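You operate a simulated robot arm through the tools that you are given. There is no shell and no other tool. Be economical: measure what you need, move in short steps, check, and stop when the job is done.

Carry out the task below with a simulated two-armed robot. There is one attempt and no reset: what you move stays moved.

## Task
Take up the fixture's play with two shims, testing after each.
Fine: test first, thicker shim in slot 1; the last test reads 0.0.

It is judged by the outcome, as a careful person would: the job done as asked, and still so three seconds after it is handed in. It fails if anything else is knocked over, pushed out of place, dropped, spilled or broken.

## Robot
Two 7-joint arms with two-finger parallel grippers on one trunk, on a base that drives. Base frame: it is fixed to the floor where the robot stands at the start and does not move with it; the origin is under the middle of the robot, x ahead of it, y to its left, z up. Units: m, degrees, N and s.
The left shoulder is at the start at [0.07, 0.134, 1.226], the right one opposite. With the tool pointing down near the work surface each hand reaches from about 0.1 to 0.64 m from the robot's upright axis, wherever it stands, measured 20 degrees to its own side. Places, roughly: clamp knob [0.5, 0.1, 0.9]; fixture slider [0.5, 0.2, 0.9]; slot 1 of the setting fixture [0.6, 0, 0.9]; slot 2 of the setting fixture [0.6, -0.1, 0.9]. Payload 1.57 kg a hand.
The TCP of each hand is the grasp point between the finger pads, 0.03 m short of the fingertips. In the tool frame z runs along the fingers and y along their closing line. Largest opening 0.08 m; finger width 0.017, thickness 0.012; the body of the gripper, 0.04 by 0.082 m, starts 0.08 m behind the TCP.
Orientation is that of the tool frame in the base frame, as a unit quaternion [x, y, z, w]. With the fingers straight down and closing along the base's y, the tool's x points along the base's -x, its y along +y and its z along -z.

## Interface
- The arms move only by the tool step_arm. It takes "left_rows", "right_rows" or both (then of equal length, played together; a hand with none holds still); each is a list of rows, each a list of 7 numbers: the turn, a rotation vector about the tool's x, y, z in degrees, then the shift along the tool's x, y, z in m, then the gripper command, from -1 (shut) to 1 (fully open), values between in proportion. In form: [[wx, wy, wz, dx, dy, dz, claw], ...]. A call has 1 to 10 rows; each row shifts and turns the commanded pose from where the row before left it, along the tool's axes as they then stand. Rows are played at 5 a second. More than 0.05 m and 8.6 degrees between two rows, or a gripper value outside its range, and nothing of the call is played. Where a pose cannot be reached the arm comes as near as it can. A force on the tool above 50 N (or 10 N above the force at the start of the call, whichever is more), or a blocked arm, ends the call early, and 0.2 s more pass. Each finger travels about 0.153 m/s and halts on what it meets, pressing with about 38 N; the grip force reading is that of the motor and also rises with nothing between the fingers. The clock runs only during rows and for 0.2 s after the last one: add rows that do not move to give the fingers time. It gives the time, the measured TCP pose, the force on the tool (base axes), the opening and the grip force at its end, in the units of the frame above (readings bear some noise), with the torque about the TCP (base axes, N m) and any sound that the robot's microphone picked up.
- Cameras (640 x 400 px; columns grow to the right, rows downward): "scene" is now at [0.1292, -0.016, 1.4405]; the picture's right is [-0.20, -0.98, 0.00], its down [-0.70, 0.14, -0.70] and it looks along [0.69, -0.14, -0.71] (base axes); focal length 266 px, centre (320, 200). "left" rides on the left gripper at [0.072, 0.007, -0.122] in its tool frame; the picture's right is [-0.09, 1.00, 0.00], its down [-0.84, -0.08, -0.54] and it looks along [-0.54, -0.05, 0.84] (tool axes); focal length 238 px, centre (320, 200). "right" rides on the right gripper at [0.072, -0.007, -0.122] in its tool frame; the picture's right is [0.09, 1.00, 0.00], its down [-0.84, 0.08, -0.54] and it looks along [-0.54, 0.05, 0.84] (tool axes); focal length 238 px, centre (320, 200). There is no depth. A picture from a camera that has moved, and an enlarged one, comes with that camera's place and axes in the base frame and with its lens.
- grab_frame(camera): a new picture of that camera. It takes no simulated time.
- lift_body(by): slides the trunk up (or, below 0, down) by that many m; the arms and the scene camera ride with it, the base frame stays. It gives what a move gives, with no picture.
- roll_base(legs): drives the robot by 1 to 6 legs, each [ahead, left, turn to the left] in m, m and degrees, along the robot's own axes; the way and the turn of a leg run together, so that a leg with both is an arc; at most 1.5 m and 180 degrees a leg. The arms and the cameras ride along, it lands a little off, and it stops where it bumps. It gives what a move gives.
- pan_tilt(pan, tilt): turns the head with the scene camera to pan (to the left, within 86 degrees either way) and tilt (down, from -29 to 69), counted from straight ahead of the robot. It gives what a move gives.
- zoom(camera, box): a new picture of the part [left, top, right, bottom] of that camera's present view, enlarged. It takes no simulated time.
- sign_off(): hands the job in; it is judged then, once.

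Work in short steps. Places have to be worked out from the pictures, the camera data and where the tool is seen: move nearer, look again, correct. Check each grasp and each placing, and mend what went wrong. You have 120 turns and 88 pictures in all, those below and enlarged ones among them. Open the grippers and draw the arms clear of the work before you hand the job in, unless the task says otherwise; then end with one line.

The tools are called as a command line: name --argument value ..., lists and objects as JSON in quotes. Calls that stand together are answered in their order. step_arm: Moves the arms, as the interface text tells. Its arguments: {"type":"object","properties":{"left_rows":{"type":"array"},"right_rows":{"type":"array"}},"required":[]} The other tools are called the same way: lift_body (by) slides the trunk up or down; roll_base (legs) drives the base; pan_tilt (pan, tilt) turns the head that bears the scene camera; grab_frame (camera) takes a picture; zoom (camera, box) takes an enlarged picture of a part of a camera's view; sign_off () hands the job in.

At the start:

```text
clock: 0.0
left_ee_pos: [0.3889, 0.0349, 1.2186]
left_tool_rot: [0.001, 1.0, 0.001, -0.001]
left_wrist_force: [-0.3, 0.1, 0.4]
left_moment: [-0.02, 0.01, 0.0]
left_finger_gap: 0.08
left_grasp_force: 0.0
right_ee_pos: [0.3832, -0.2372, 1.2101]
right_tool_rot: [0.0, 1.0, 0.0, 0.001]
right_wrist_force: [0.1, 0.0, 0.4]
right_moment: [0.01, -0.01, 0.02]
right_finger_gap: 0.08
right_grasp_force: 0.1
trunk travel left (down, up): [-0.8, 0.14]
robot x, y, heading: [-0.0005, -0.0027, 0.3]
head pan, tilt: [-11.6, 45.2]
```

scene: 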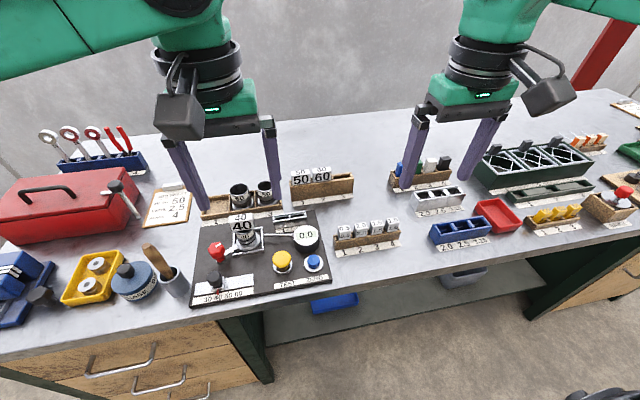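
right: 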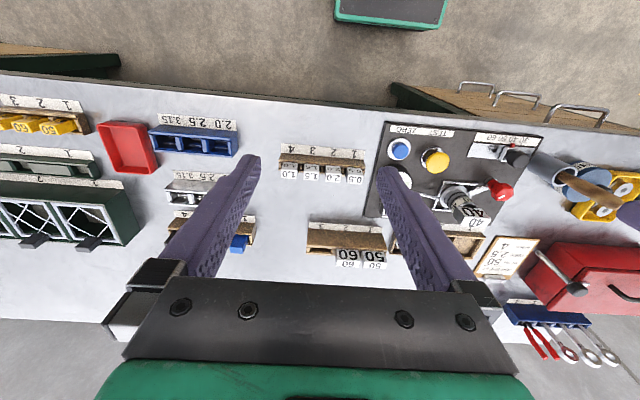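
left: 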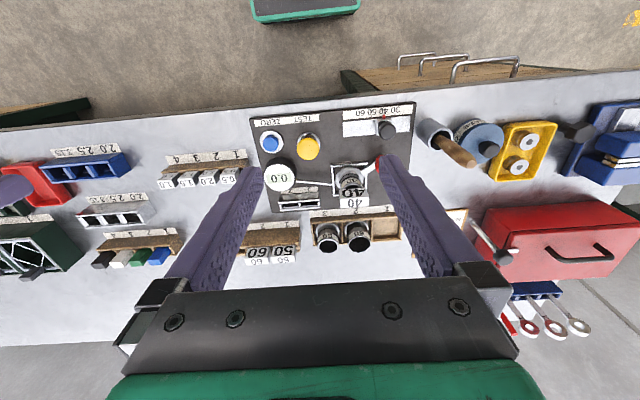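

I start by looking closely at the fixture and the shims.

zoom --camera "scene" --box '[180, 150, 420, 310]'

zoom --camera "left" --box '[150, 90, 450, 280]'

zoom --camera "scene" --box '[380, 120, 640, 290]'

zoom --camera "scene" --box '[0, 110, 240, 310]'

```text
2.50 times, centred on (300, 230) of scene
camera zoom: at [0.1292, -0.016, 1.4405], right [-0.2, -0.98, 0.0], down [-0.7, 0.14, -0.7], along [0.69, -0.14, -0.71], focal length 665 px, centre (370, 125)
```

zoom: 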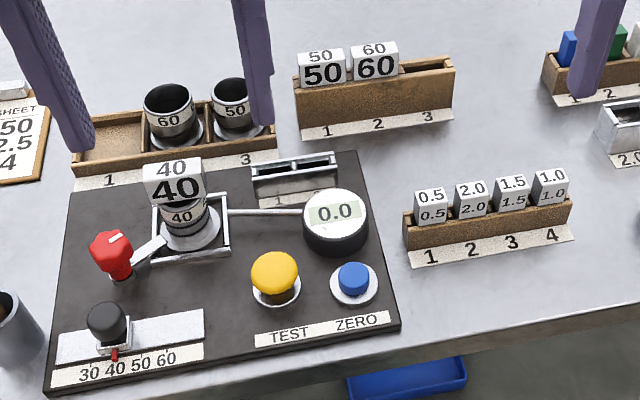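

```text
2.11 times, centred on (300, 185) of left
camera zoom: at [0.3157, 0.0402, 1.3419], right [0.09, 1.0, 0.0], down [0.84, -0.08, 0.54], along [0.54, -0.05, -0.84], focal length 502 px, centre (362, 232)
```

zoom: 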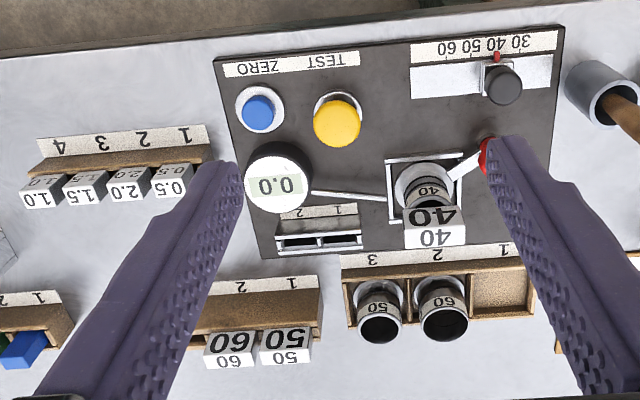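

```text
2.35 times, centred on (510, 205) of scene
camera zoom: at [0.1292, -0.016, 1.4405], right [-0.2, -0.98, 0.0], down [-0.7, 0.14, -0.7], along [0.69, -0.14, -0.71], focal length 626 px, centre (-127, 188)
```

zoom: 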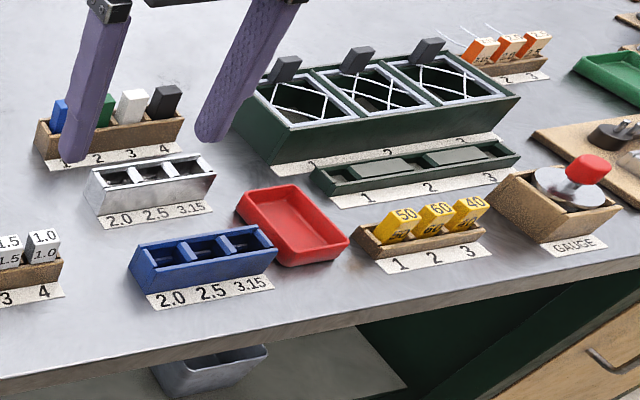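

```text
2.00 times, centred on (120, 210) of scene
camera zoom: at [0.1292, -0.016, 1.4405], right [-0.2, -0.98, 0.0], down [-0.7, 0.14, -0.7], along [0.69, -0.14, -0.71], focal length 532 px, centre (720, 180)
```

zoom: 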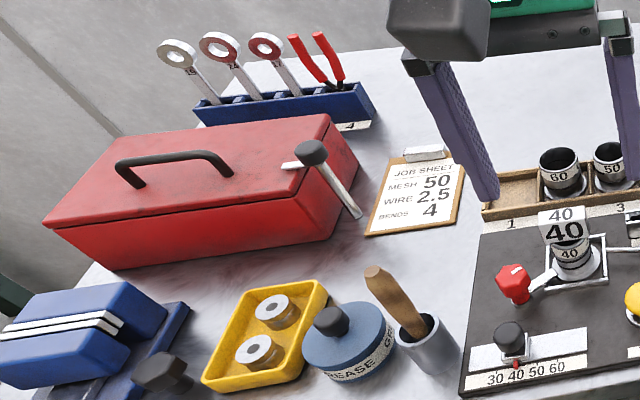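

The TEST button's top is triangulated at about (0.466, 0.003, 0.93). I shut the left gripper and move above it.

step_arm --left_rows '[[0, 0, 0, -0.026, -0.011, 0.04, -1], [0, 0, 0, -0.026, -0.011, 0.04, -1], [0, 0, 0, -0.025, -0.01, 0.04, -1], [0, 0, 0, 0, 0, 0.04, -1], [0, 0, 0, 0, 0, 0.03, -1], [0, 0, 0, 0, 0, 0, -1]]'

grab_frame --camera "left"

grab_frame --camera "scene"

```text
clock: 1.4
left_ee_pos: [0.4657, 0.0018, 1.0299]
left_tool_rot: [-0.001, 1.0, 0.001, 0.0]
left_wrist_force: [0.2, 0.1, -0.6]
left_moment: [0.0, -0.02, 0.02]
left_finger_gap: 0.0
left_grasp_force: 21.3
right_ee_pos: [0.3834, -0.2381, 1.2123]
right_tool_rot: [0.0, 1.0, 0.0, 0.0]
right_wrist_force: [0.2, 1.0, 0.6]
right_moment: [0.01, 0.0, -0.02]
right_finger_gap: 0.08
right_grasp_force: 0.0
trunk travel left (down, up): [-0.8, 0.14]
robot x, y, heading: [0.0007, 0.0005, 0.1]
head pan, tilt: [-11.6, 45.2]
```

```text
80 pictures are left
camera left: at [0.3928, 0.0066, 1.1518], right [0.09, 1.0, 0.0], down [0.84, -0.08, 0.54], along [0.54, -0.05, -0.84], focal length 238 px, centre (320, 200)
```

left: 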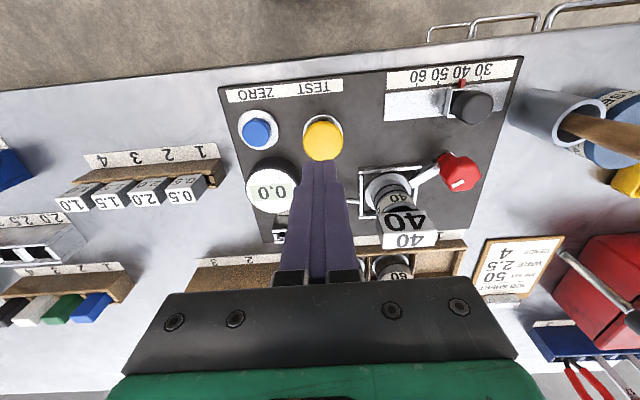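

```text
79 pictures are left
camera scene: at [0.1289, -0.0165, 1.4405], right [-0.2, -0.98, 0.0], down [-0.7, 0.14, -0.7], along [0.69, -0.14, -0.71], focal length 266 px, centre (320, 200)
```

scene: 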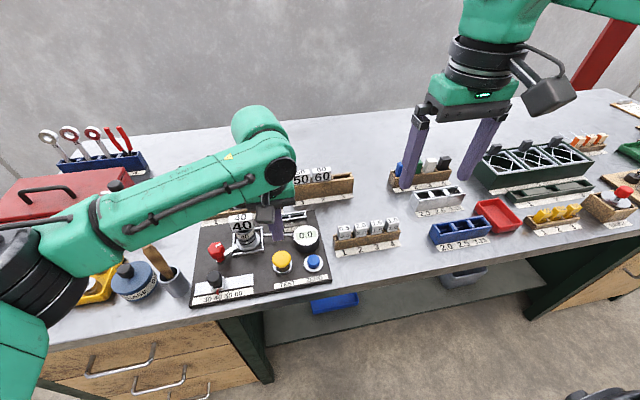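

The button is right under the fingertips (about 0.468, 0.003). I go down and press gently in small steps.

step_arm --left_rows '[[0, 0, 0, -0.002, 0.001, 0.04, -1], [0, 0, 0, 0, 0, 0.02, -1], [0, 0, 0, 0, 0, 0.006, -1], [0, 0, 0, 0, 0, 0.004, -1], [0, 0, 0, 0, 0, 0.004, -1], [0, 0, 0, 0, 0, 0, -1]]'

zoom --camera "left" --box '[200, 60, 440, 210]'

```text
clock: 2.8
left_ee_pos: [0.4665, 0.0039, 0.9561]
left_tool_rot: [0.0, 1.0, -0.001, 0.0]
left_wrist_force: [-0.3, 0.4, -1.0]
left_moment: [-0.01, -0.01, -0.01]
left_finger_gap: 0.0
left_grasp_force: 21.3
right_ee_pos: [0.3827, -0.2371, 1.2105]
right_tool_rot: [0.0, 1.0, 0.0, 0.0]
right_wrist_force: [0.0, 0.2, -0.4]
right_moment: [0.03, 0.0, -0.03]
right_finger_gap: 0.0801
right_grasp_force: 0.1
trunk travel left (down, up): [-0.8, 0.14]
robot x, y, heading: [0.0028, -0.0008, -0.1]
head pan, tilt: [-11.6, 45.2]
```

```text
2.67 times, centred on (320, 135) of left
camera zoom: at [0.3944, 0.0088, 1.0777], right [0.09, 1.0, 0.0], down [0.84, -0.08, 0.54], along [0.54, -0.05, -0.84], focal length 636 px, centre (320, 373)
```

zoom: 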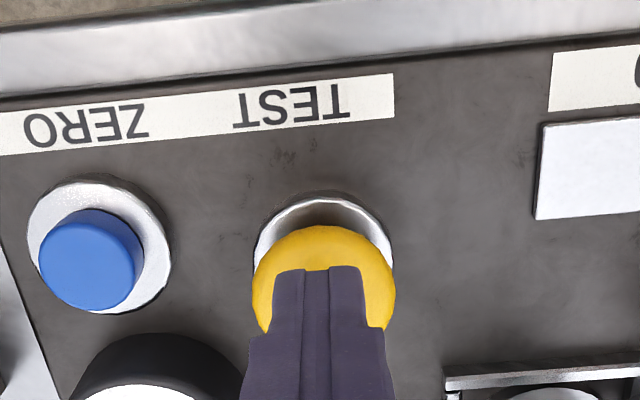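

The tips (z≈0.926) hover just above the yellow button, with no contact force. I keep pressing in 3 mm steps.

step_arm --left_rows '[[0, 0, 0, 0, 0, 0.003, -1], [0, 0, 0, 0, 0, 0.003, -1], [0, 0, 0, 0, 0, 0.003, -1], [0, 0, 0, 0, 0, 0.003, -1], [0, 0, 0, 0, 0, 0, -1]]'

zoom --camera "scene" --box '[180, 190, 340, 310]'

```text
clock: 4.0
left_ee_pos: [0.4672, 0.0034, 0.9427]
left_tool_rot: [0.001, 1.0, 0.0, 0.0]
left_wrist_force: [0.8, -0.2, -0.1]
left_moment: [-0.02, 0.0, 0.0]
left_finger_gap: 0.0002
left_grasp_force: 21.5
right_ee_pos: [0.3817, -0.2358, 1.2104]
right_tool_rot: [0.0, 1.0, 0.0, 0.0]
right_wrist_force: [0.4, -0.1, -0.8]
right_moment: [-0.01, 0.02, 0.0]
right_finger_gap: 0.08
right_grasp_force: 0.1
trunk travel left (down, up): [-0.8, 0.14]
robot x, y, heading: [-0.0019, 0.0046, 0.1]
head pan, tilt: [-11.6, 45.2]
```

```text
3.33 times, centred on (260, 250) of scene
camera zoom: at [0.1292, -0.016, 1.4405], right [-0.2, -0.98, 0.0], down [-0.7, 0.14, -0.7], along [0.69, -0.14, -0.71], focal length 886 px, centre (520, 33)
```

zoom: 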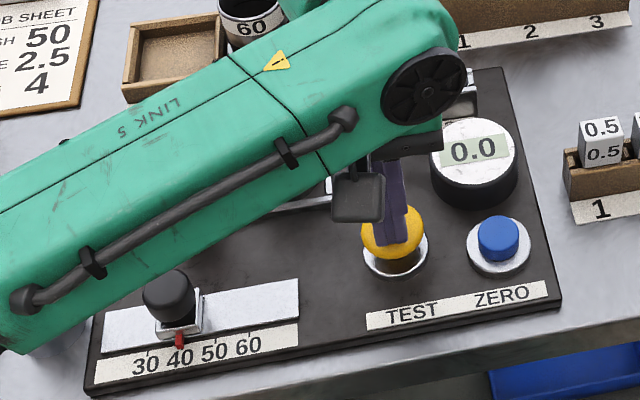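

Tips at 0.913 and still no force, so the button sits lower than I judged. I continue down.

step_arm --left_rows '[[0, 0, 0, 0, 0, 0.003, -1], [0, 0, 0, 0, 0, 0.003, -1], [0, 0, 0, 0, 0, 0.003, -1], [0, 0, 0, 0, 0, 0.003, -1], [0, 0, 0, 0, 0, 0, -1]]'

grab_frame --camera "left"

```text
clock: 5.2
left_ee_pos: [0.4667, 0.003, 0.9332]
left_tool_rot: [0.0, 1.0, -0.001, 0.003]
left_wrist_force: [3.6, 0.0, 19.2]
left_moment: [0.03, -0.31, -0.06]
left_finger_gap: 0.0
left_grasp_force: 20.5
right_ee_pos: [0.3806, -0.2374, 1.2124]
right_tool_rot: [0.0, 1.0, 0.0, 0.001]
right_wrist_force: [0.0, -0.1, -0.3]
right_moment: [-0.01, 0.01, 0.0]
right_finger_gap: 0.0799
right_grasp_force: 0.1
trunk travel left (down, up): [-0.8, 0.14]
robot x, y, heading: [-0.0011, -0.0003, 0.2]
head pan, tilt: [-11.6, 45.2]
heard: click
```

```text
76 pictures are left
camera left: at [0.3935, 0.0091, 1.0558], right [0.09, 1.0, 0.0], down [0.83, -0.08, 0.55], along [0.54, -0.05, -0.84], focal length 238 px, centre (320, 200)
```

left: 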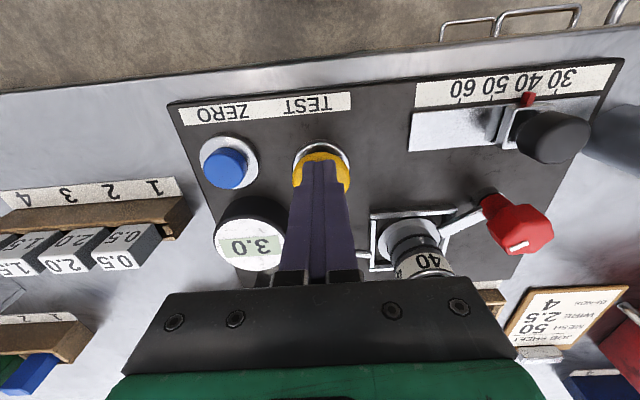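

Click heard and the dial reads 3.0, so 2.0 (slot 1) and 1.0 (slot 2) are needed. I lift the left hand away to the left and bring the right hand over the shim rack (2.0 at about 0.507, -0.193).

step_arm --left_rows '[[0, 0, 0, 0, 0, -0.03, -1], [0, 0, 0, 0, 0, -0.045, -1], [0, 0, 0, 0, 0, -0.045, -1], [0, 0, 0, 0, 0, -0.045, -1], [0, 0, 0, 0.02, 0.04, -0.02, -1], [0, 0, 0, 0.02, 0.045, -0.02, -1], [0, 0, 0, 0.02, 0.045, -0.02, -1], [0, 0, 0, 0.02, 0.045, 0, -1], [0, 0, 0, 0.01, 0.045, 0, -1]]' --right_rows '[[0, 0, 0, 0, 0, 0, 0], [0, 0, 0, 0, 0, 0, 0], [0, 0, 0, 0, 0, 0, 0], [0, 0, 0, -0.03, 0.01, 0.03, 0], [0, 0, 0, -0.03, 0.01, 0.03, 0], [0, 0, 0, -0.03, 0.01, 0.03, 0], [0, 0, 0, -0.034, 0.014, 0.03, 0], [0, 0, 0, 0, 0, 0.03, 0], [0, 0, 0, 0, 0, 0.02, 0]]'

grab_frame --camera "right"

grab_frame --camera "scene"

```text
refused: row 6 steps farther than a row can; nothing moved
```

```text
75 pictures are left
camera right: at [0.3085, -0.2434, 1.3331], right [-0.09, 1.0, 0.0], down [0.84, 0.08, 0.54], along [0.54, 0.05, -0.84], focal length 238 px, centre (320, 200)
```

right: 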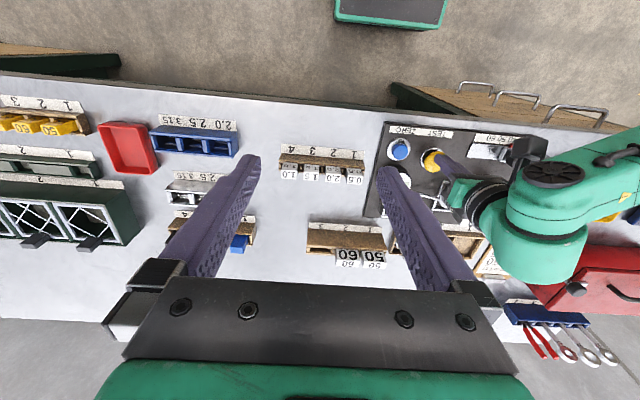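

```text
74 pictures are left
camera scene: at [0.1266, -0.0159, 1.441], right [-0.2, -0.98, 0.0], down [-0.69, 0.14, -0.71], along [0.69, -0.14, -0.71], focal length 266 px, centre (320, 200)
```

scene: 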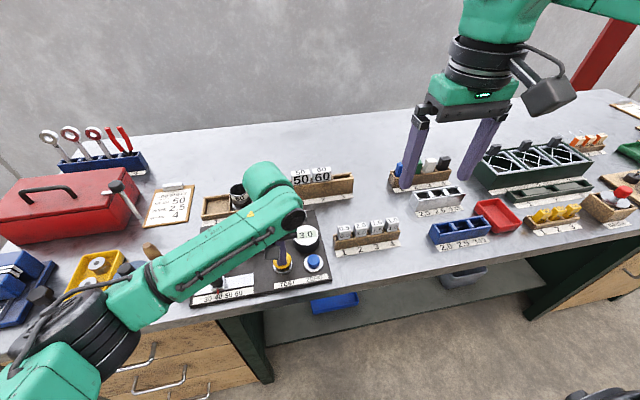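

A row exceeded the step limit; I repeat it with smaller rows, and keep pictures for after.

step_arm --left_rows '[[0, 0, 0, 0, 0, -0.03, -1], [0, 0, 0, 0, 0, -0.045, -1], [0, 0, 0, 0, 0, -0.045, -1], [0, 0, 0, 0, 0, -0.045, -1], [0, 0, 0, 0.015, 0.04, -0.02, -1], [0, 0, 0, 0.015, 0.04, -0.02, -1], [0, 0, 0, 0.015, 0.04, -0.02, -1], [0, 0, 0, 0.015, 0.04, 0, -1], [0, 0, 0, 0.015, 0.04, 0, -1]]' --right_rows '[[0, 0, 0, 0, 0, 0, 0], [0, 0, 0, 0, 0, 0, 0], [0, 0, 0, 0, 0, 0, 0], [0, 0, 0, -0.03, 0.01, 0.03, 0], [0, 0, 0, -0.03, 0.01, 0.03, 0], [0, 0, 0, -0.03, 0.01, 0.03, 0], [0, 0, 0, -0.034, 0.014, 0.02, 0], [0, 0, 0, 0, 0, 0.03, 0], [0, 0, 0, 0, 0, 0.02, 0]]'

grab_frame --camera "right"

zoom --camera "scene" --box '[180, 150, 420, 310]'

```text
clock: 7.2
left_ee_pos: [0.39, 0.2068, 1.1549]
left_tool_rot: [0.001, 1.0, 0.0, 0.001]
left_wrist_force: [0.1, 1.0, -0.5]
left_moment: [0.0, 0.0, 0.03]
left_finger_gap: 0.0
left_grasp_force: 21.2
right_ee_pos: [0.5045, -0.1912, 1.052]
right_tool_rot: [0.001, 1.0, 0.0, 0.002]
right_wrist_force: [-0.5, 0.0, 0.1]
right_moment: [-0.04, -0.03, -0.01]
right_finger_gap: 0.04
right_grasp_force: 0.0
trunk travel left (down, up): [-0.8, 0.14]
robot x, y, heading: [0.0006, -0.0023, 0.1]
head pan, tilt: [-11.6, 45.2]
```

```text
73 pictures are left
camera right: at [0.4334, -0.1977, 1.173], right [-0.09, 1.0, 0.0], down [0.84, 0.08, 0.54], along [0.54, 0.05, -0.84], focal length 238 px, centre (320, 200)
```

right: 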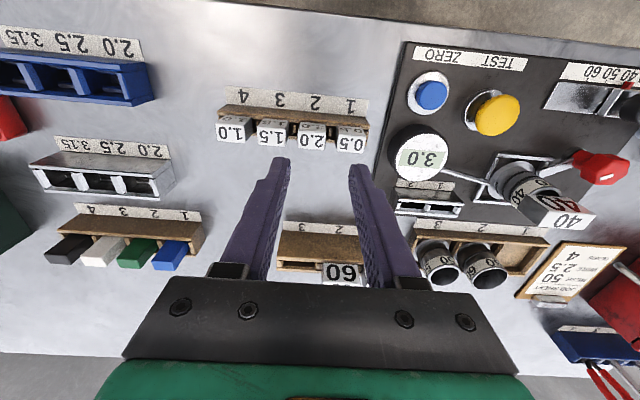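

```text
2.50 times, centred on (300, 230) of scene
camera zoom: at [0.1272, -0.0137, 1.4408], right [-0.2, -0.98, 0.0], down [-0.69, 0.14, -0.71], along [0.69, -0.14, -0.71], focal length 665 px, centre (370, 125)
```

zoom: 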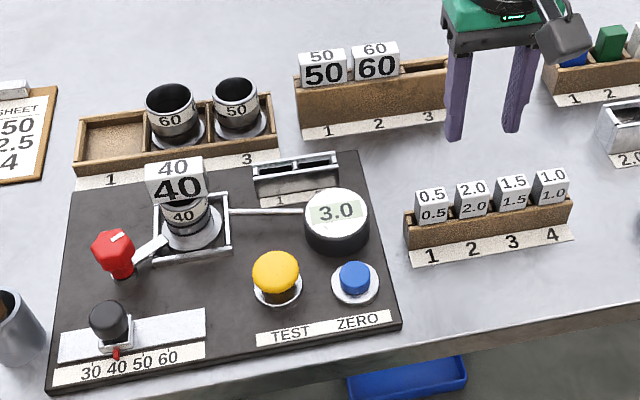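

The dial holds 3.0. I need the shims' shape in detail before choosing a grip.

zoom --camera "right" --box '[200, 70, 400, 195]'

zoom --camera "scene" --box '[320, 200, 420, 262]'

zoom --camera "scene" --box '[255, 190, 335, 240]'

zoom --camera "right" --box '[370, 120, 530, 220]'

```text
3.20 times, centred on (300, 132) of right
camera zoom: at [0.4334, -0.1977, 1.173], right [-0.09, 1.0, 0.0], down [0.84, 0.08, 0.54], along [0.54, 0.05, -0.84], focal length 763 px, centre (384, 416)
```

zoom: 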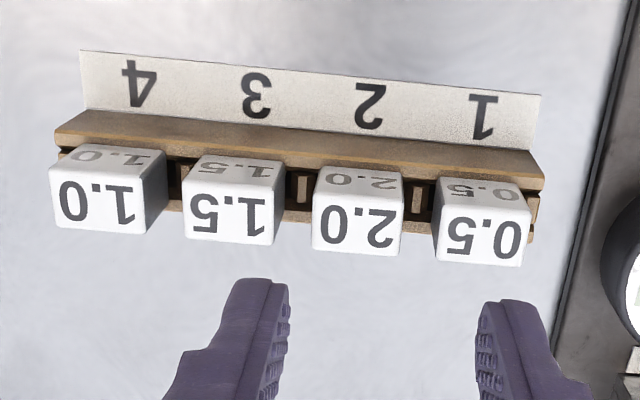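

```text
6.40 times, centred on (370, 231) of scene
camera zoom: at [0.1272, -0.0137, 1.4408], right [-0.2, -0.98, 0.0], down [-0.69, 0.14, -0.71], along [0.69, -0.14, -0.71], focal length 1702 px, centre (0, 2)
```

zoom: 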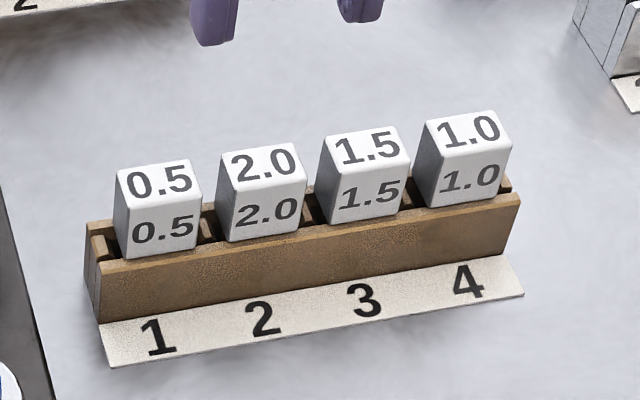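

```text
8.00 times, centred on (295, 215) of scene
camera zoom: at [0.1272, -0.0137, 1.4408], right [-0.2, -0.98, 0.0], down [-0.69, 0.14, -0.71], along [0.69, -0.14, -0.71], focal length 2127 px, centre (520, 80)
```

zoom: 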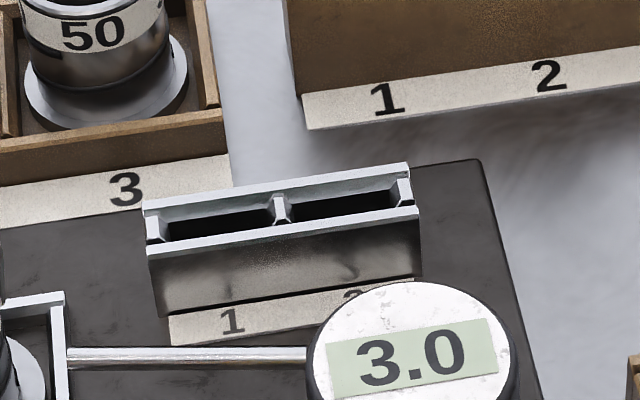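

```text
4.00 times, centred on (450, 170) of right
camera zoom: at [0.4334, -0.1977, 1.173], right [-0.09, 1.0, 0.0], down [0.84, 0.08, 0.54], along [0.54, 0.05, -0.84], focal length 953 px, centre (-200, 320)
```

zoom: 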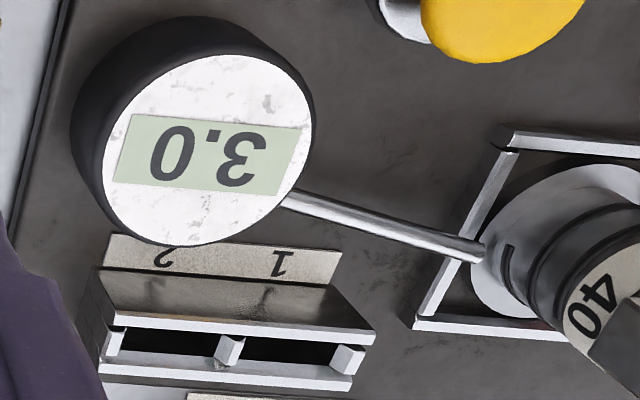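

The shims are blocks, about 0.028 (y) by 0.017 (x), with gaps of only 0.012 between them. I will grip them front to back, so I turn the right hand 90°.

step_arm --right_rows '[[0, 0, -8.5, 0, 0, 0, 0], [0, 0, -8.5, 0, 0, 0, 0], [0, 0, -8.5, 0, 0, 0, 0], [0, 0, -8.5, 0, 0, 0, 0], [0, 0, -8.5, 0, 0, 0, 0], [0, 0, -8.5, 0, 0, 0, 0], [0, 0, -8.5, 0, 0, 0, 0], [0, 0, -8.5, 0, 0, 0, 0], [0, 0, -8.5, 0, 0, 0, 0], [0, 0, -8.5, 0, 0, 0, 0]]'

step_arm --right_rows '[[0, 0, -5, 0, 0, 0, 0], [0, 0, 0, 0, 0, 0, 0]]'

grab_frame --camera "right"

grab_frame --camera "scene"

```text
clock: 9.4
left_ee_pos: [0.3917, 0.2034, 1.1545]
left_tool_rot: [0.0, 1.0, 0.0, 0.0]
left_wrist_force: [-0.6, -0.9, -0.7]
left_moment: [-0.02, -0.01, -0.02]
left_finger_gap: 0.0002
left_grasp_force: 21.1
right_ee_pos: [0.2577, -0.0321, 1.0375]
right_tool_rot: [-0.654, 0.756, -0.005, 0.012]
right_wrist_force: [0.3, -0.5, 0.0]
right_moment: [0.01, 0.0, -0.04]
right_finger_gap: 0.0402
right_grasp_force: 0.0
right hand out of reach, approached as far as the arm can: row 3, 4, 5, 6, 7, 8, 9, 10
trunk travel left (down, up): [-0.8, 0.14]
robot x, y, heading: [0.0002, -0.0014, 0.3]
head pan, tilt: [-11.6, 45.2]
```

```text
clock: 10.0
left_ee_pos: [0.3917, 0.2033, 1.1549]
left_tool_rot: [0.0, 1.0, 0.0, 0.001]
left_wrist_force: [0.4, -0.6, 0.0]
left_moment: [-0.03, -0.01, -0.01]
left_finger_gap: 0.0
left_grasp_force: 21.0
right_ee_pos: [0.2509, -0.0313, 1.0413]
right_tool_rot: [-0.67, 0.742, -0.01, 0.019]
right_wrist_force: [0.0, 0.0, -0.4]
right_moment: [0.02, -0.02, 0.0]
right_finger_gap: 0.0399
right_grasp_force: 0.2
right hand out of reach, approached as far as the arm can: row 1
trunk travel left (down, up): [-0.8, 0.14]
robot x, y, heading: [0.0008, 0.0005, 0.2]
head pan, tilt: [-11.6, 45.2]
```

```text
67 pictures are left
camera right: at [0.2456, -0.1054, 1.1618], right [-1.0, 0.01, -0.04], down [-0.01, 0.83, 0.55], along [0.04, 0.55, -0.83], focal length 238 px, centre (320, 200)
```

right: 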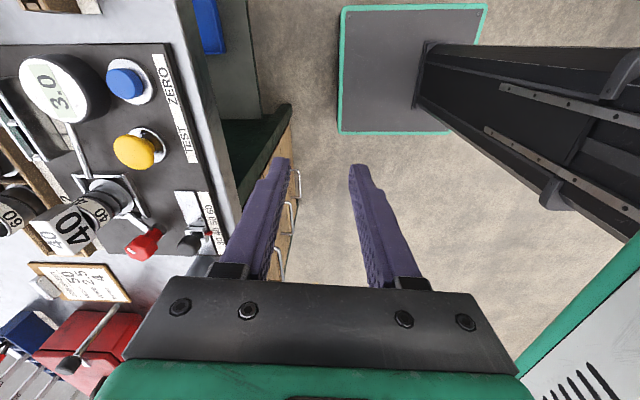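

```text
66 pictures are left
camera scene: at [0.129, -0.0159, 1.4405], right [-0.2, -0.98, 0.0], down [-0.7, 0.14, -0.7], along [0.69, -0.14, -0.71], focal length 266 px, centre (320, 200)
```

scene: 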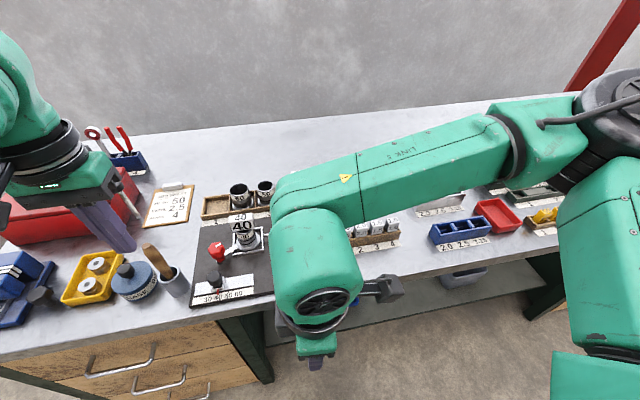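

That turn direction is not reachable, and the arm drew in toward the body. I turn back the other way, rising slightly.

step_arm --right_rows '[[0, 0, 8.5, 0, 0, -0.01, 0], [0, 0, 8.5, 0, 0, -0.01, 0], [0, 0, 8.5, 0, 0, -0.01, 0], [0, 0, 8.5, 0, 0, -0.01, 0], [0, 0, 8.5, 0, 0, -0.01, 0]]'

```text
clock: 11.2
left_ee_pos: [0.3909, 0.203, 1.1556]
left_tool_rot: [0.0, 1.0, 0.001, 0.001]
left_wrist_force: [0.0, 0.5, -0.7]
left_moment: [-0.01, 0.0, 0.0]
left_finger_gap: 0.0003
left_grasp_force: 21.7
right_ee_pos: [0.2495, -0.0313, 1.0914]
right_tool_rot: [-0.374, 0.927, -0.002, 0.011]
right_wrist_force: [0.5, 0.5, 0.1]
right_moment: [-0.03, 0.03, -0.01]
right_finger_gap: 0.0401
right_grasp_force: 0.0
trunk travel left (down, up): [-0.8, 0.14]
robot x, y, heading: [-0.0008, 0.0006, 0.1]
head pan, tilt: [-11.6, 45.2]
```

Good: the pose restarts from the measured one. I finish turning back to neutral and keep rising.

step_arm --right_rows '[[0, 0, 8.5, 0, 0, -0.02, 0], [0, 0, 8.5, 0, 0, -0.02, 0], [0, 0, 8.5, 0, 0, -0.02, 0], [0, 0, 8.5, 0, 0, -0.02, 0], [0, 0, 8.5, 0, 0, -0.02, 0], [0, 0, 1.4, 0, -0.04, 0, 0], [0, 0, 0, -0.03, -0.04, 0, 0], [0, 0, 0, -0.03, -0.04, 0, 0], [0, 0, 0, -0.03, -0.04, 0, 0]]'

```text
clock: 13.2
left_ee_pos: [0.3933, 0.2019, 1.1559]
left_tool_rot: [0.0, 1.0, 0.001, 0.001]
left_wrist_force: [-0.1, 0.0, -0.9]
left_moment: [0.03, 0.0, 0.01]
left_finger_gap: 0.0
left_grasp_force: 20.7
right_ee_pos: [0.3391, -0.1941, 1.1918]
right_tool_rot: [-0.002, 1.0, 0.003, 0.011]
right_wrist_force: [0.3, -0.1, 0.1]
right_moment: [0.01, -0.02, 0.02]
right_finger_gap: 0.0401
right_grasp_force: 0.1
trunk travel left (down, up): [-0.8, 0.14]
robot x, y, heading: [-0.0028, -0.0012, -0.0]
head pan, tilt: [-11.6, 45.2]
```

Back near the start pose. Now I turn the other way (+90°) while moving out toward x≈0.45.

step_arm --right_rows '[[0, 0, 8.5, 0, 0, 0, 0], [0, 0, 8.5, 0, 0, 0, 0], [0, 0, 8.5, 0, 0, 0, 0], [0, 0, 8.5, 0, 0, 0, 0], [0, 0, 8.5, 0, 0, 0, 0], [0, 0, 8.5, 0, 0, 0, 0], [0, 0, 8.5, 0, 0, 0, 0], [0, 0, 8.5, 0, 0, 0, 0], [0, 0, 8.5, 0, 0, 0, 0], [0, 0, 8.5, 0, 0, 0, 0]]'

```text
clock: 15.4
left_ee_pos: [0.3917, 0.2027, 1.1552]
left_tool_rot: [0.0, 1.0, 0.0, 0.0]
left_wrist_force: [0.6, -0.4, 0.2]
left_moment: [-0.02, -0.01, 0.0]
left_finger_gap: 0.0
left_grasp_force: 21.1
right_ee_pos: [0.339, -0.1917, 1.1933]
right_tool_rot: [0.675, 0.737, 0.009, 0.007]
right_wrist_force: [-0.5, 0.4, 0.0]
right_moment: [0.01, 0.01, 0.0]
right_finger_gap: 0.0402
right_grasp_force: 0.0
trunk travel left (down, up): [-0.8, 0.14]
robot x, y, heading: [-0.002, 0.0004, -0.2]
head pan, tilt: [-11.6, 45.2]
```

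Turned 85° without trouble. I add the last 5°, correct the small tilt, and move over the 2.0 shim (tool y is now base +x, tool x base +y).

step_arm --right_rows '[[1.3, 0, 5, 0, 0, 0, 0], [0, 0, 0, -0.002, 0.04, 0.025, 0], [0, 0, 0, -0.002, 0.04, 0.025, 0], [0, 0, 0, -0.002, 0.04, 0.025, 0], [0, 0, 0, 0, 0.04, 0.025, 0], [0, 0, 0, 0, 0.019, 0.03, 0], [0, 0, 0, 0, 0, 0, 0]]'

grab_frame --camera "right"

grab_frame --camera "scene"

```text
clock: 17.0
left_ee_pos: [0.39, 0.2034, 1.1571]
left_tool_rot: [0.0, 1.0, -0.001, 0.001]
left_wrist_force: [-0.2, -0.2, -0.5]
left_moment: [0.01, 0.0, -0.04]
left_finger_gap: 0.0
left_grasp_force: 21.3
right_ee_pos: [0.5173, -0.1972, 1.0624]
right_tool_rot: [0.706, 0.708, 0.003, -0.001]
right_wrist_force: [0.0, 0.0, 0.8]
right_moment: [0.0, 0.01, -0.04]
right_finger_gap: 0.04
right_grasp_force: 0.1
trunk travel left (down, up): [-0.8, 0.14]
robot x, y, heading: [-0.0009, 0.0015, -0.2]
head pan, tilt: [-11.6, 45.2]
```

```text
65 pictures are left
camera right: at [0.511, -0.125, 1.1844], right [1.0, 0.1, 0.0], down [0.08, -0.84, 0.54], along [0.05, -0.54, -0.84], focal length 238 px, centre (320, 200)
```

right: 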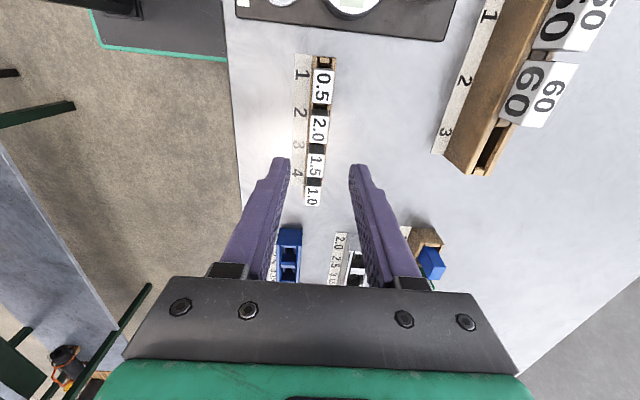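

```text
64 pictures are left
camera scene: at [0.1277, -0.0157, 1.4407], right [-0.2, -0.98, 0.0], down [-0.69, 0.14, -0.7], along [0.69, -0.14, -0.71], focal length 266 px, centre (320, 200)
```

scene: 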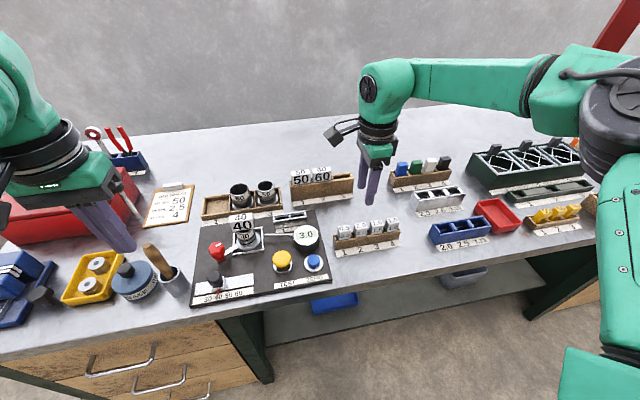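

The hand looks well placed over the 2.0 block (x≈0.517, y≈-0.199). I descend to tips at about 0.94 and check.

step_arm --right_rows '[[0, 0, 0, 0, 0, 0.04, 0], [0, 0, 0, 0, 0, 0.04, 0], [0, 0, 0, 0, 0, 0, 0]]'

zoom --camera "right" --box '[220, 40, 420, 165]'

zoom --camera "scene" --box '[320, 190, 420, 252]'

```text
clock: 17.8
left_ee_pos: [0.3906, 0.2042, 1.1553]
left_tool_rot: [0.0, 1.0, 0.0, -0.001]
left_wrist_force: [0.1, 0.5, 0.2]
left_moment: [-0.03, 0.02, 0.01]
left_finger_gap: 0.0
left_grasp_force: 21.3
right_ee_pos: [0.5193, -0.1951, 0.9832]
right_tool_rot: [0.706, 0.709, 0.002, -0.001]
right_wrist_force: [0.2, -0.4, 0.9]
right_moment: [0.02, -0.01, 0.0]
right_finger_gap: 0.0398
right_grasp_force: 0.0
trunk travel left (down, up): [-0.8, 0.14]
robot x, y, heading: [0.003, 0.0009, 0.1]
head pan, tilt: [-11.6, 45.2]
```

```text
3.20 times, centred on (320, 102) of right
camera zoom: at [0.512, -0.1246, 1.1047], right [1.0, 0.1, 0.0], down [0.08, -0.84, 0.54], along [0.05, -0.54, -0.84], focal length 763 px, centre (320, 512)
```

zoom: 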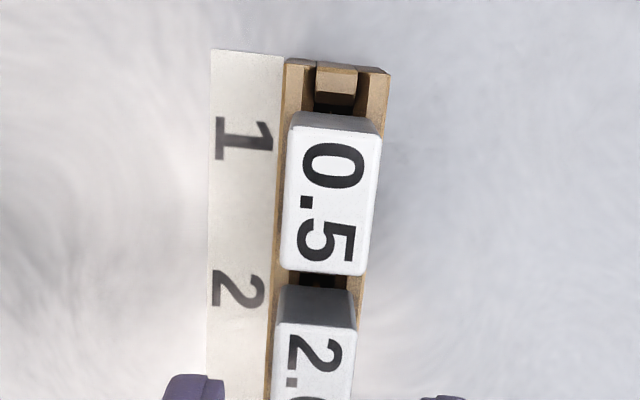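

```text
6.40 times, centred on (370, 221) of scene
camera zoom: at [0.1285, -0.0156, 1.4406], right [-0.2, -0.98, 0.0], down [-0.7, 0.14, -0.7], along [0.69, -0.14, -0.71], focal length 1702 px, centre (0, 66)
```

zoom: 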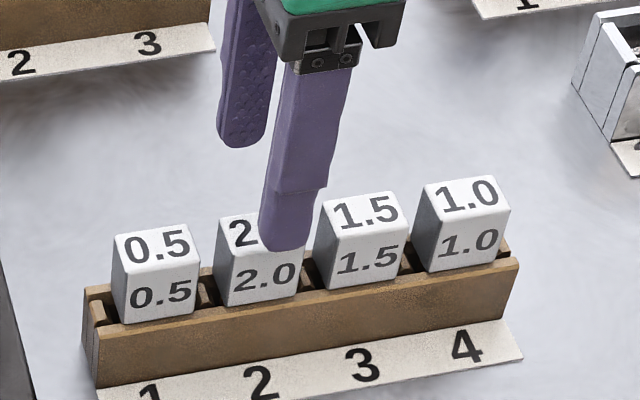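

Block top is about 0.927, rack wall about 0.906, centre about (0.518, -0.198). I go down so the tips sit at 0.911, then close.

step_arm --right_rows '[[0, 0, 0, -0.003, -0.001, 0.02, 0], [0, 0, 0, 0, 0, 0.015, 0], [0, 0, 0, 0, 0, 0.007, 0], [0, 0, 0, 0, 0, 0, 0], [0, 0, 0, 0, 0, 0, -1], [0, 0, 0, 0, 0, 0, -1]]'

zoom --camera "scene" --box '[320, 190, 420, 252]'

```text
clock: 19.2
left_ee_pos: [0.3929, 0.2031, 1.1556]
left_tool_rot: [0.0, 1.0, 0.0, -0.001]
left_wrist_force: [-0.1, 0.2, 0.7]
left_moment: [0.0, 0.0, 0.01]
left_finger_gap: 0.0
left_grasp_force: 21.2
right_ee_pos: [0.5072, -0.2044, 0.9475]
right_tool_rot: [0.706, 0.708, 0.004, -0.001]
right_wrist_force: [7.4, -0.8, 4.6]
right_moment: [-0.03, -0.44, -0.17]
right_finger_gap: 0.0207
right_grasp_force: 34.4
right hand out of reach, approached as far as the arm can: row 1, 2, 3
trunk travel left (down, up): [-0.8, 0.14]
robot x, y, heading: [0.0008, 0.001, 0.0]
head pan, tilt: [-11.6, 45.2]
```

```text
6.40 times, centred on (370, 221) of scene
camera zoom: at [0.1307, -0.0159, 1.4404], right [-0.2, -0.98, 0.0], down [-0.7, 0.14, -0.7], along [0.69, -0.14, -0.71], focal length 1702 px, centre (0, 66)
```

zoom: 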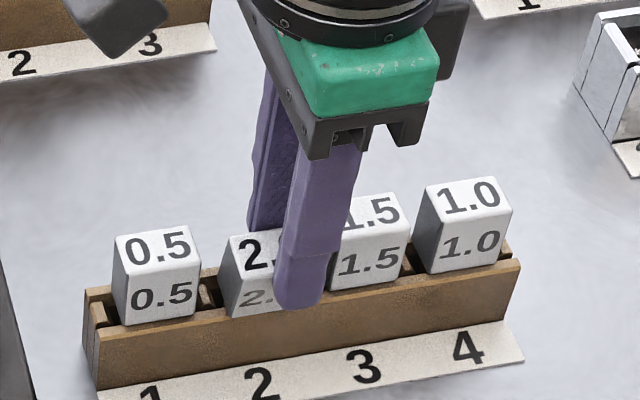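

The arm ran out of reach here and closed off-centre on the block. I open, rise clear and will drive the base closer.

step_arm --right_rows '[[0, 0, 0, 0, 0, 0, 0.2], [0, 0, 0, 0, 0, 0, 0.2], [0, 0, 0, 0, 0, -0.02, 0.2], [0, 0, 0, 0, 0, -0.03, 0.2], [0, 0, 0, 0, 0, -0.05, 0.2], [0, 0, 0, 0, 0, -0.05, 0.2], [0, 0, 0, 0, 0, -0.03, 0.2]]'

grab_frame --camera "scene"

```text
clock: 20.8
left_ee_pos: [0.3914, 0.2025, 1.1563]
left_tool_rot: [0.0, 1.0, 0.001, 0.0]
left_wrist_force: [-0.1, -0.7, 0.0]
left_moment: [-0.01, 0.02, -0.02]
left_finger_gap: 0.0
left_grasp_force: 21.2
right_ee_pos: [0.5045, -0.2071, 1.1282]
right_tool_rot: [0.705, 0.709, 0.002, -0.002]
right_wrist_force: [0.1, 0.9, -0.2]
right_moment: [0.02, -0.01, 0.01]
right_finger_gap: 0.0481
right_grasp_force: 0.1
trunk travel left (down, up): [-0.8, 0.14]
robot x, y, heading: [0.0024, -0.0006, -0.0]
head pan, tilt: [-11.6, 45.2]
```

```text
60 pictures are left
camera scene: at [0.1289, -0.0158, 1.4405], right [-0.2, -0.98, 0.0], down [-0.7, 0.14, -0.7], along [0.69, -0.14, -0.71], focal length 266 px, centre (320, 200)
```

scene: 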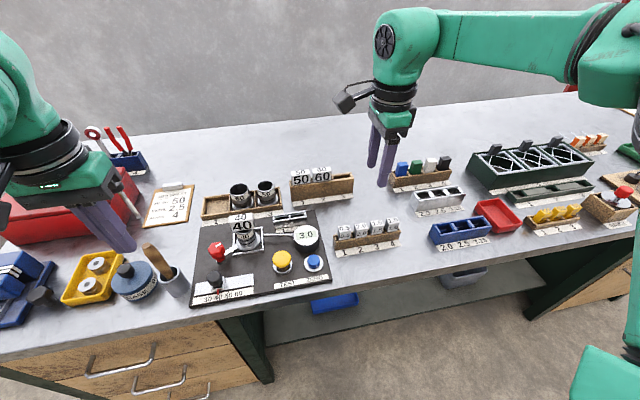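

All still in place. I drive 0.12 m ahead (the base front is at about x=0.2, the bench edge at 0.39).

roll_base --legs '[[0.12, 0, 0]]'

grab_frame --camera "scene"

grab_frame --camera "right"

```text
clock: 22.0
left_ee_pos: [0.5075, 0.2041, 1.1552]
left_tool_rot: [0.0, 1.0, 0.0, 0.0]
left_wrist_force: [-0.5, -0.5, -0.1]
left_moment: [0.0, -0.01, 0.02]
left_finger_gap: 0.0
left_grasp_force: 21.7
right_ee_pos: [0.6217, -0.2069, 1.1283]
right_tool_rot: [0.706, 0.709, 0.002, 0.0]
right_wrist_force: [0.4, -0.2, 0.0]
right_moment: [-0.03, -0.03, 0.0]
right_finger_gap: 0.0479
right_grasp_force: 0.1
trunk travel left (down, up): [-0.8, 0.14]
robot x, y, heading: [0.1177, -0.0015, 0.1]
head pan, tilt: [-11.6, 45.2]
```

```text
59 pictures are left
camera scene: at [0.2446, -0.0159, 1.4408], right [-0.2, -0.98, 0.0], down [-0.69, 0.14, -0.71], along [0.69, -0.14, -0.71], focal length 266 px, centre (320, 200)
```

scene: 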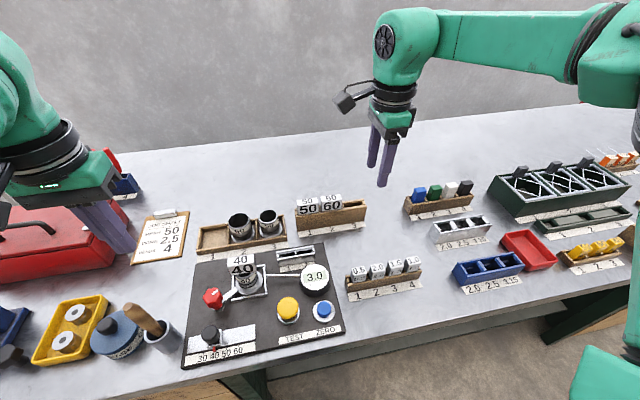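

```text
58 pictures are left
camera right: at [0.6145, -0.1352, 1.2502], right [1.0, 0.1, 0.0], down [0.08, -0.84, 0.54], along [0.06, -0.53, -0.84], focal length 238 px, centre (320, 200)
```

right: 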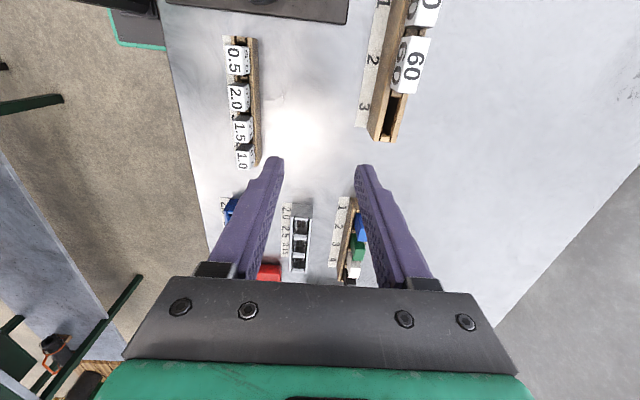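

Good drive. I bring the right hand back over the 2.0 shim (0.518, -0.199), to z≈0.985.

step_arm --right_rows '[[0, 0, 0, 0.003, -0.035, 0.02, 0.2], [0, 0, 0, 0.003, -0.035, 0.02, 0.2], [0, 0, 0, 0.002, -0.034, 0.02, 0.2], [0, 0, 0, 0, 0, 0.04, 0.2], [0, 0, 0, 0, 0, 0.042, 0.2], [0, 0, 0, 0, 0, 0, 0.2]]'

zoom --camera "scene" --box '[320, 220, 440, 300]'

grab_frame --camera "right"

```text
clock: 23.4
left_ee_pos: [0.51, 0.2031, 1.1552]
left_tool_rot: [0.0, 1.0, 0.0, 0.0]
left_wrist_force: [0.4, 0.1, -0.2]
left_moment: [0.01, -0.02, -0.01]
left_finger_gap: 0.0
left_grasp_force: 21.2
right_ee_pos: [0.5197, -0.1964, 0.9871]
right_tool_rot: [0.706, 0.708, 0.003, -0.002]
right_wrist_force: [-0.4, 0.5, 0.3]
right_moment: [0.01, -0.02, 0.0]
right_finger_gap: 0.0478
right_grasp_force: 0.0
trunk travel left (down, up): [-0.8, 0.14]
robot x, y, heading: [0.1162, -0.0008, -0.1]
head pan, tilt: [-11.6, 45.2]
```

```text
5.00 times, centred on (380, 260) of scene
camera zoom: at [0.2468, -0.0159, 1.4406], right [-0.2, -0.98, 0.0], down [-0.7, 0.14, -0.7], along [0.69, -0.14, -0.71], focal length 1329 px, centre (20, -100)
```

zoom: 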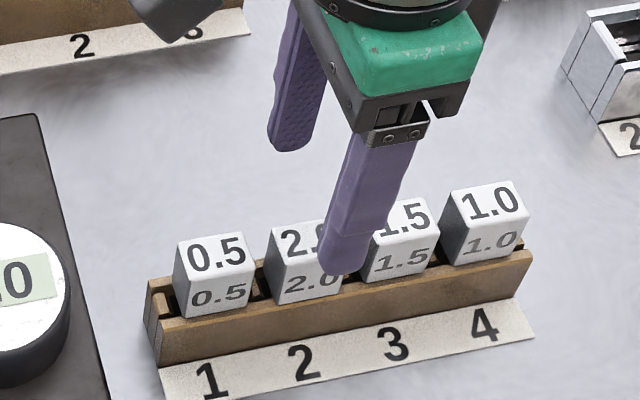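

```text
56 pictures are left
camera right: at [0.513, -0.1253, 1.1073], right [1.0, 0.1, 0.0], down [0.08, -0.84, 0.54], along [0.05, -0.53, -0.84], focal length 238 px, centre (320, 200)
```

right: 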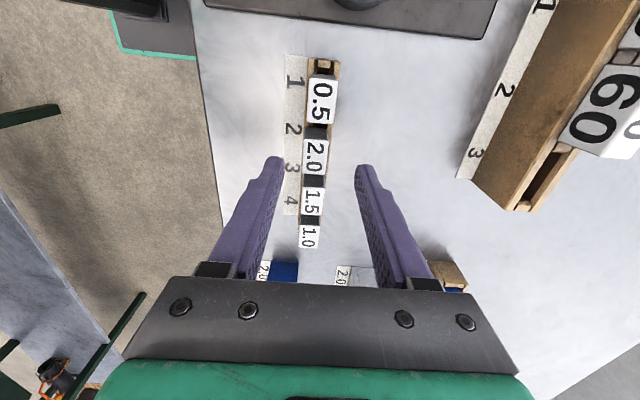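

Aligned to within a few mm (block about 0.516, -0.198). I go down and check before closing.

step_arm --right_rows '[[0, 0, 0, -0.001, -0.003, 0.02, 0.2], [0, 0, 0, 0, 0, 0.015, 0.2], [0, 0, 0, 0, 0, 0.012, 0.2], [0, 0, 0, 0, 0, 0, 0.2]]'

zoom --camera "scene" --box '[320, 220, 440, 300]'

```text
clock: 24.4
left_ee_pos: [0.5111, 0.2039, 1.1565]
left_tool_rot: [0.001, 1.0, 0.0, 0.0]
left_wrist_force: [0.3, 0.6, 0.9]
left_moment: [0.03, 0.01, 0.02]
left_finger_gap: 0.0
left_grasp_force: 21.9
right_ee_pos: [0.5175, -0.1984, 0.9386]
right_tool_rot: [0.706, 0.708, 0.002, -0.001]
right_wrist_force: [0.6, 0.2, 1.1]
right_moment: [-0.03, 0.01, -0.01]
right_finger_gap: 0.0479
right_grasp_force: 0.1
trunk travel left (down, up): [-0.8, 0.14]
robot x, y, heading: [0.1208, 0.0032, 0.3]
head pan, tilt: [-11.6, 45.2]
```

```text
5.00 times, centred on (380, 260) of scene
camera zoom: at [0.2475, -0.016, 1.4405], right [-0.2, -0.98, 0.0], down [-0.7, 0.14, -0.7], along [0.69, -0.14, -0.71], focal length 1329 px, centre (20, -100)
```

zoom: 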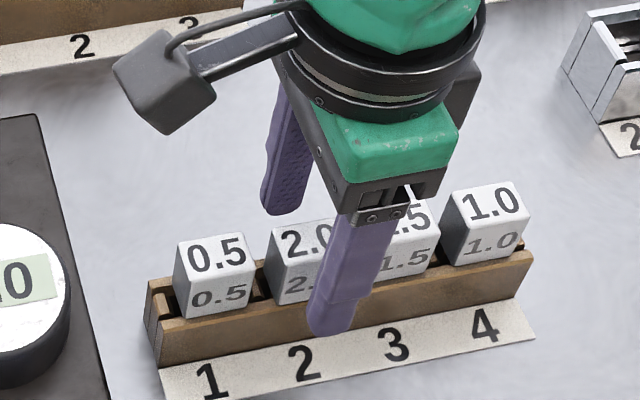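

Tips are just in front of the wall and slightly above its edge; I raise 4 mm for clearance and close on the block.

step_arm --right_rows '[[0, 0, 0, 0, 0, -0.004, 0.2], [0, 0, 0, 0, 0, 0, -0.3], [0, 0, 0, 0, 0, 0, -1], [0, 0, 0, 0, 0, 0, -1]]'

zoom --camera "scene" --box '[320, 220, 440, 300]'

```text
clock: 25.4
left_ee_pos: [0.51, 0.2032, 1.1554]
left_tool_rot: [0.0, 1.0, 0.0, 0.0]
left_wrist_force: [1.0, 0.0, 0.9]
left_moment: [0.0, 0.01, 0.0]
left_finger_gap: 0.0
left_grasp_force: 21.6
right_ee_pos: [0.5178, -0.1993, 0.9424]
right_tool_rot: [0.705, 0.709, 0.002, -0.002]
right_wrist_force: [0.8, -0.6, 0.6]
right_moment: [0.02, -0.01, 0.0]
right_finger_gap: 0.019
right_grasp_force: 32.9
trunk travel left (down, up): [-0.8, 0.14]
robot x, y, heading: [0.117, -0.0014, 0.0]
head pan, tilt: [-11.6, 45.2]
```

```text
5.00 times, centred on (380, 260) of scene
camera zoom: at [0.2473, -0.0158, 1.4405], right [-0.2, -0.98, 0.0], down [-0.7, 0.14, -0.7], along [0.69, -0.14, -0.71], focal length 1329 px, centre (20, -100)
```

zoom: 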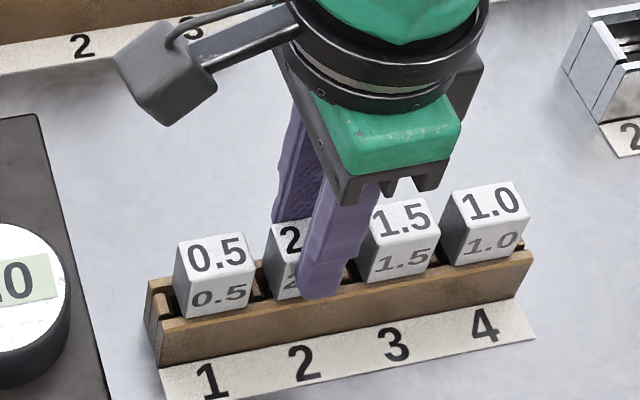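

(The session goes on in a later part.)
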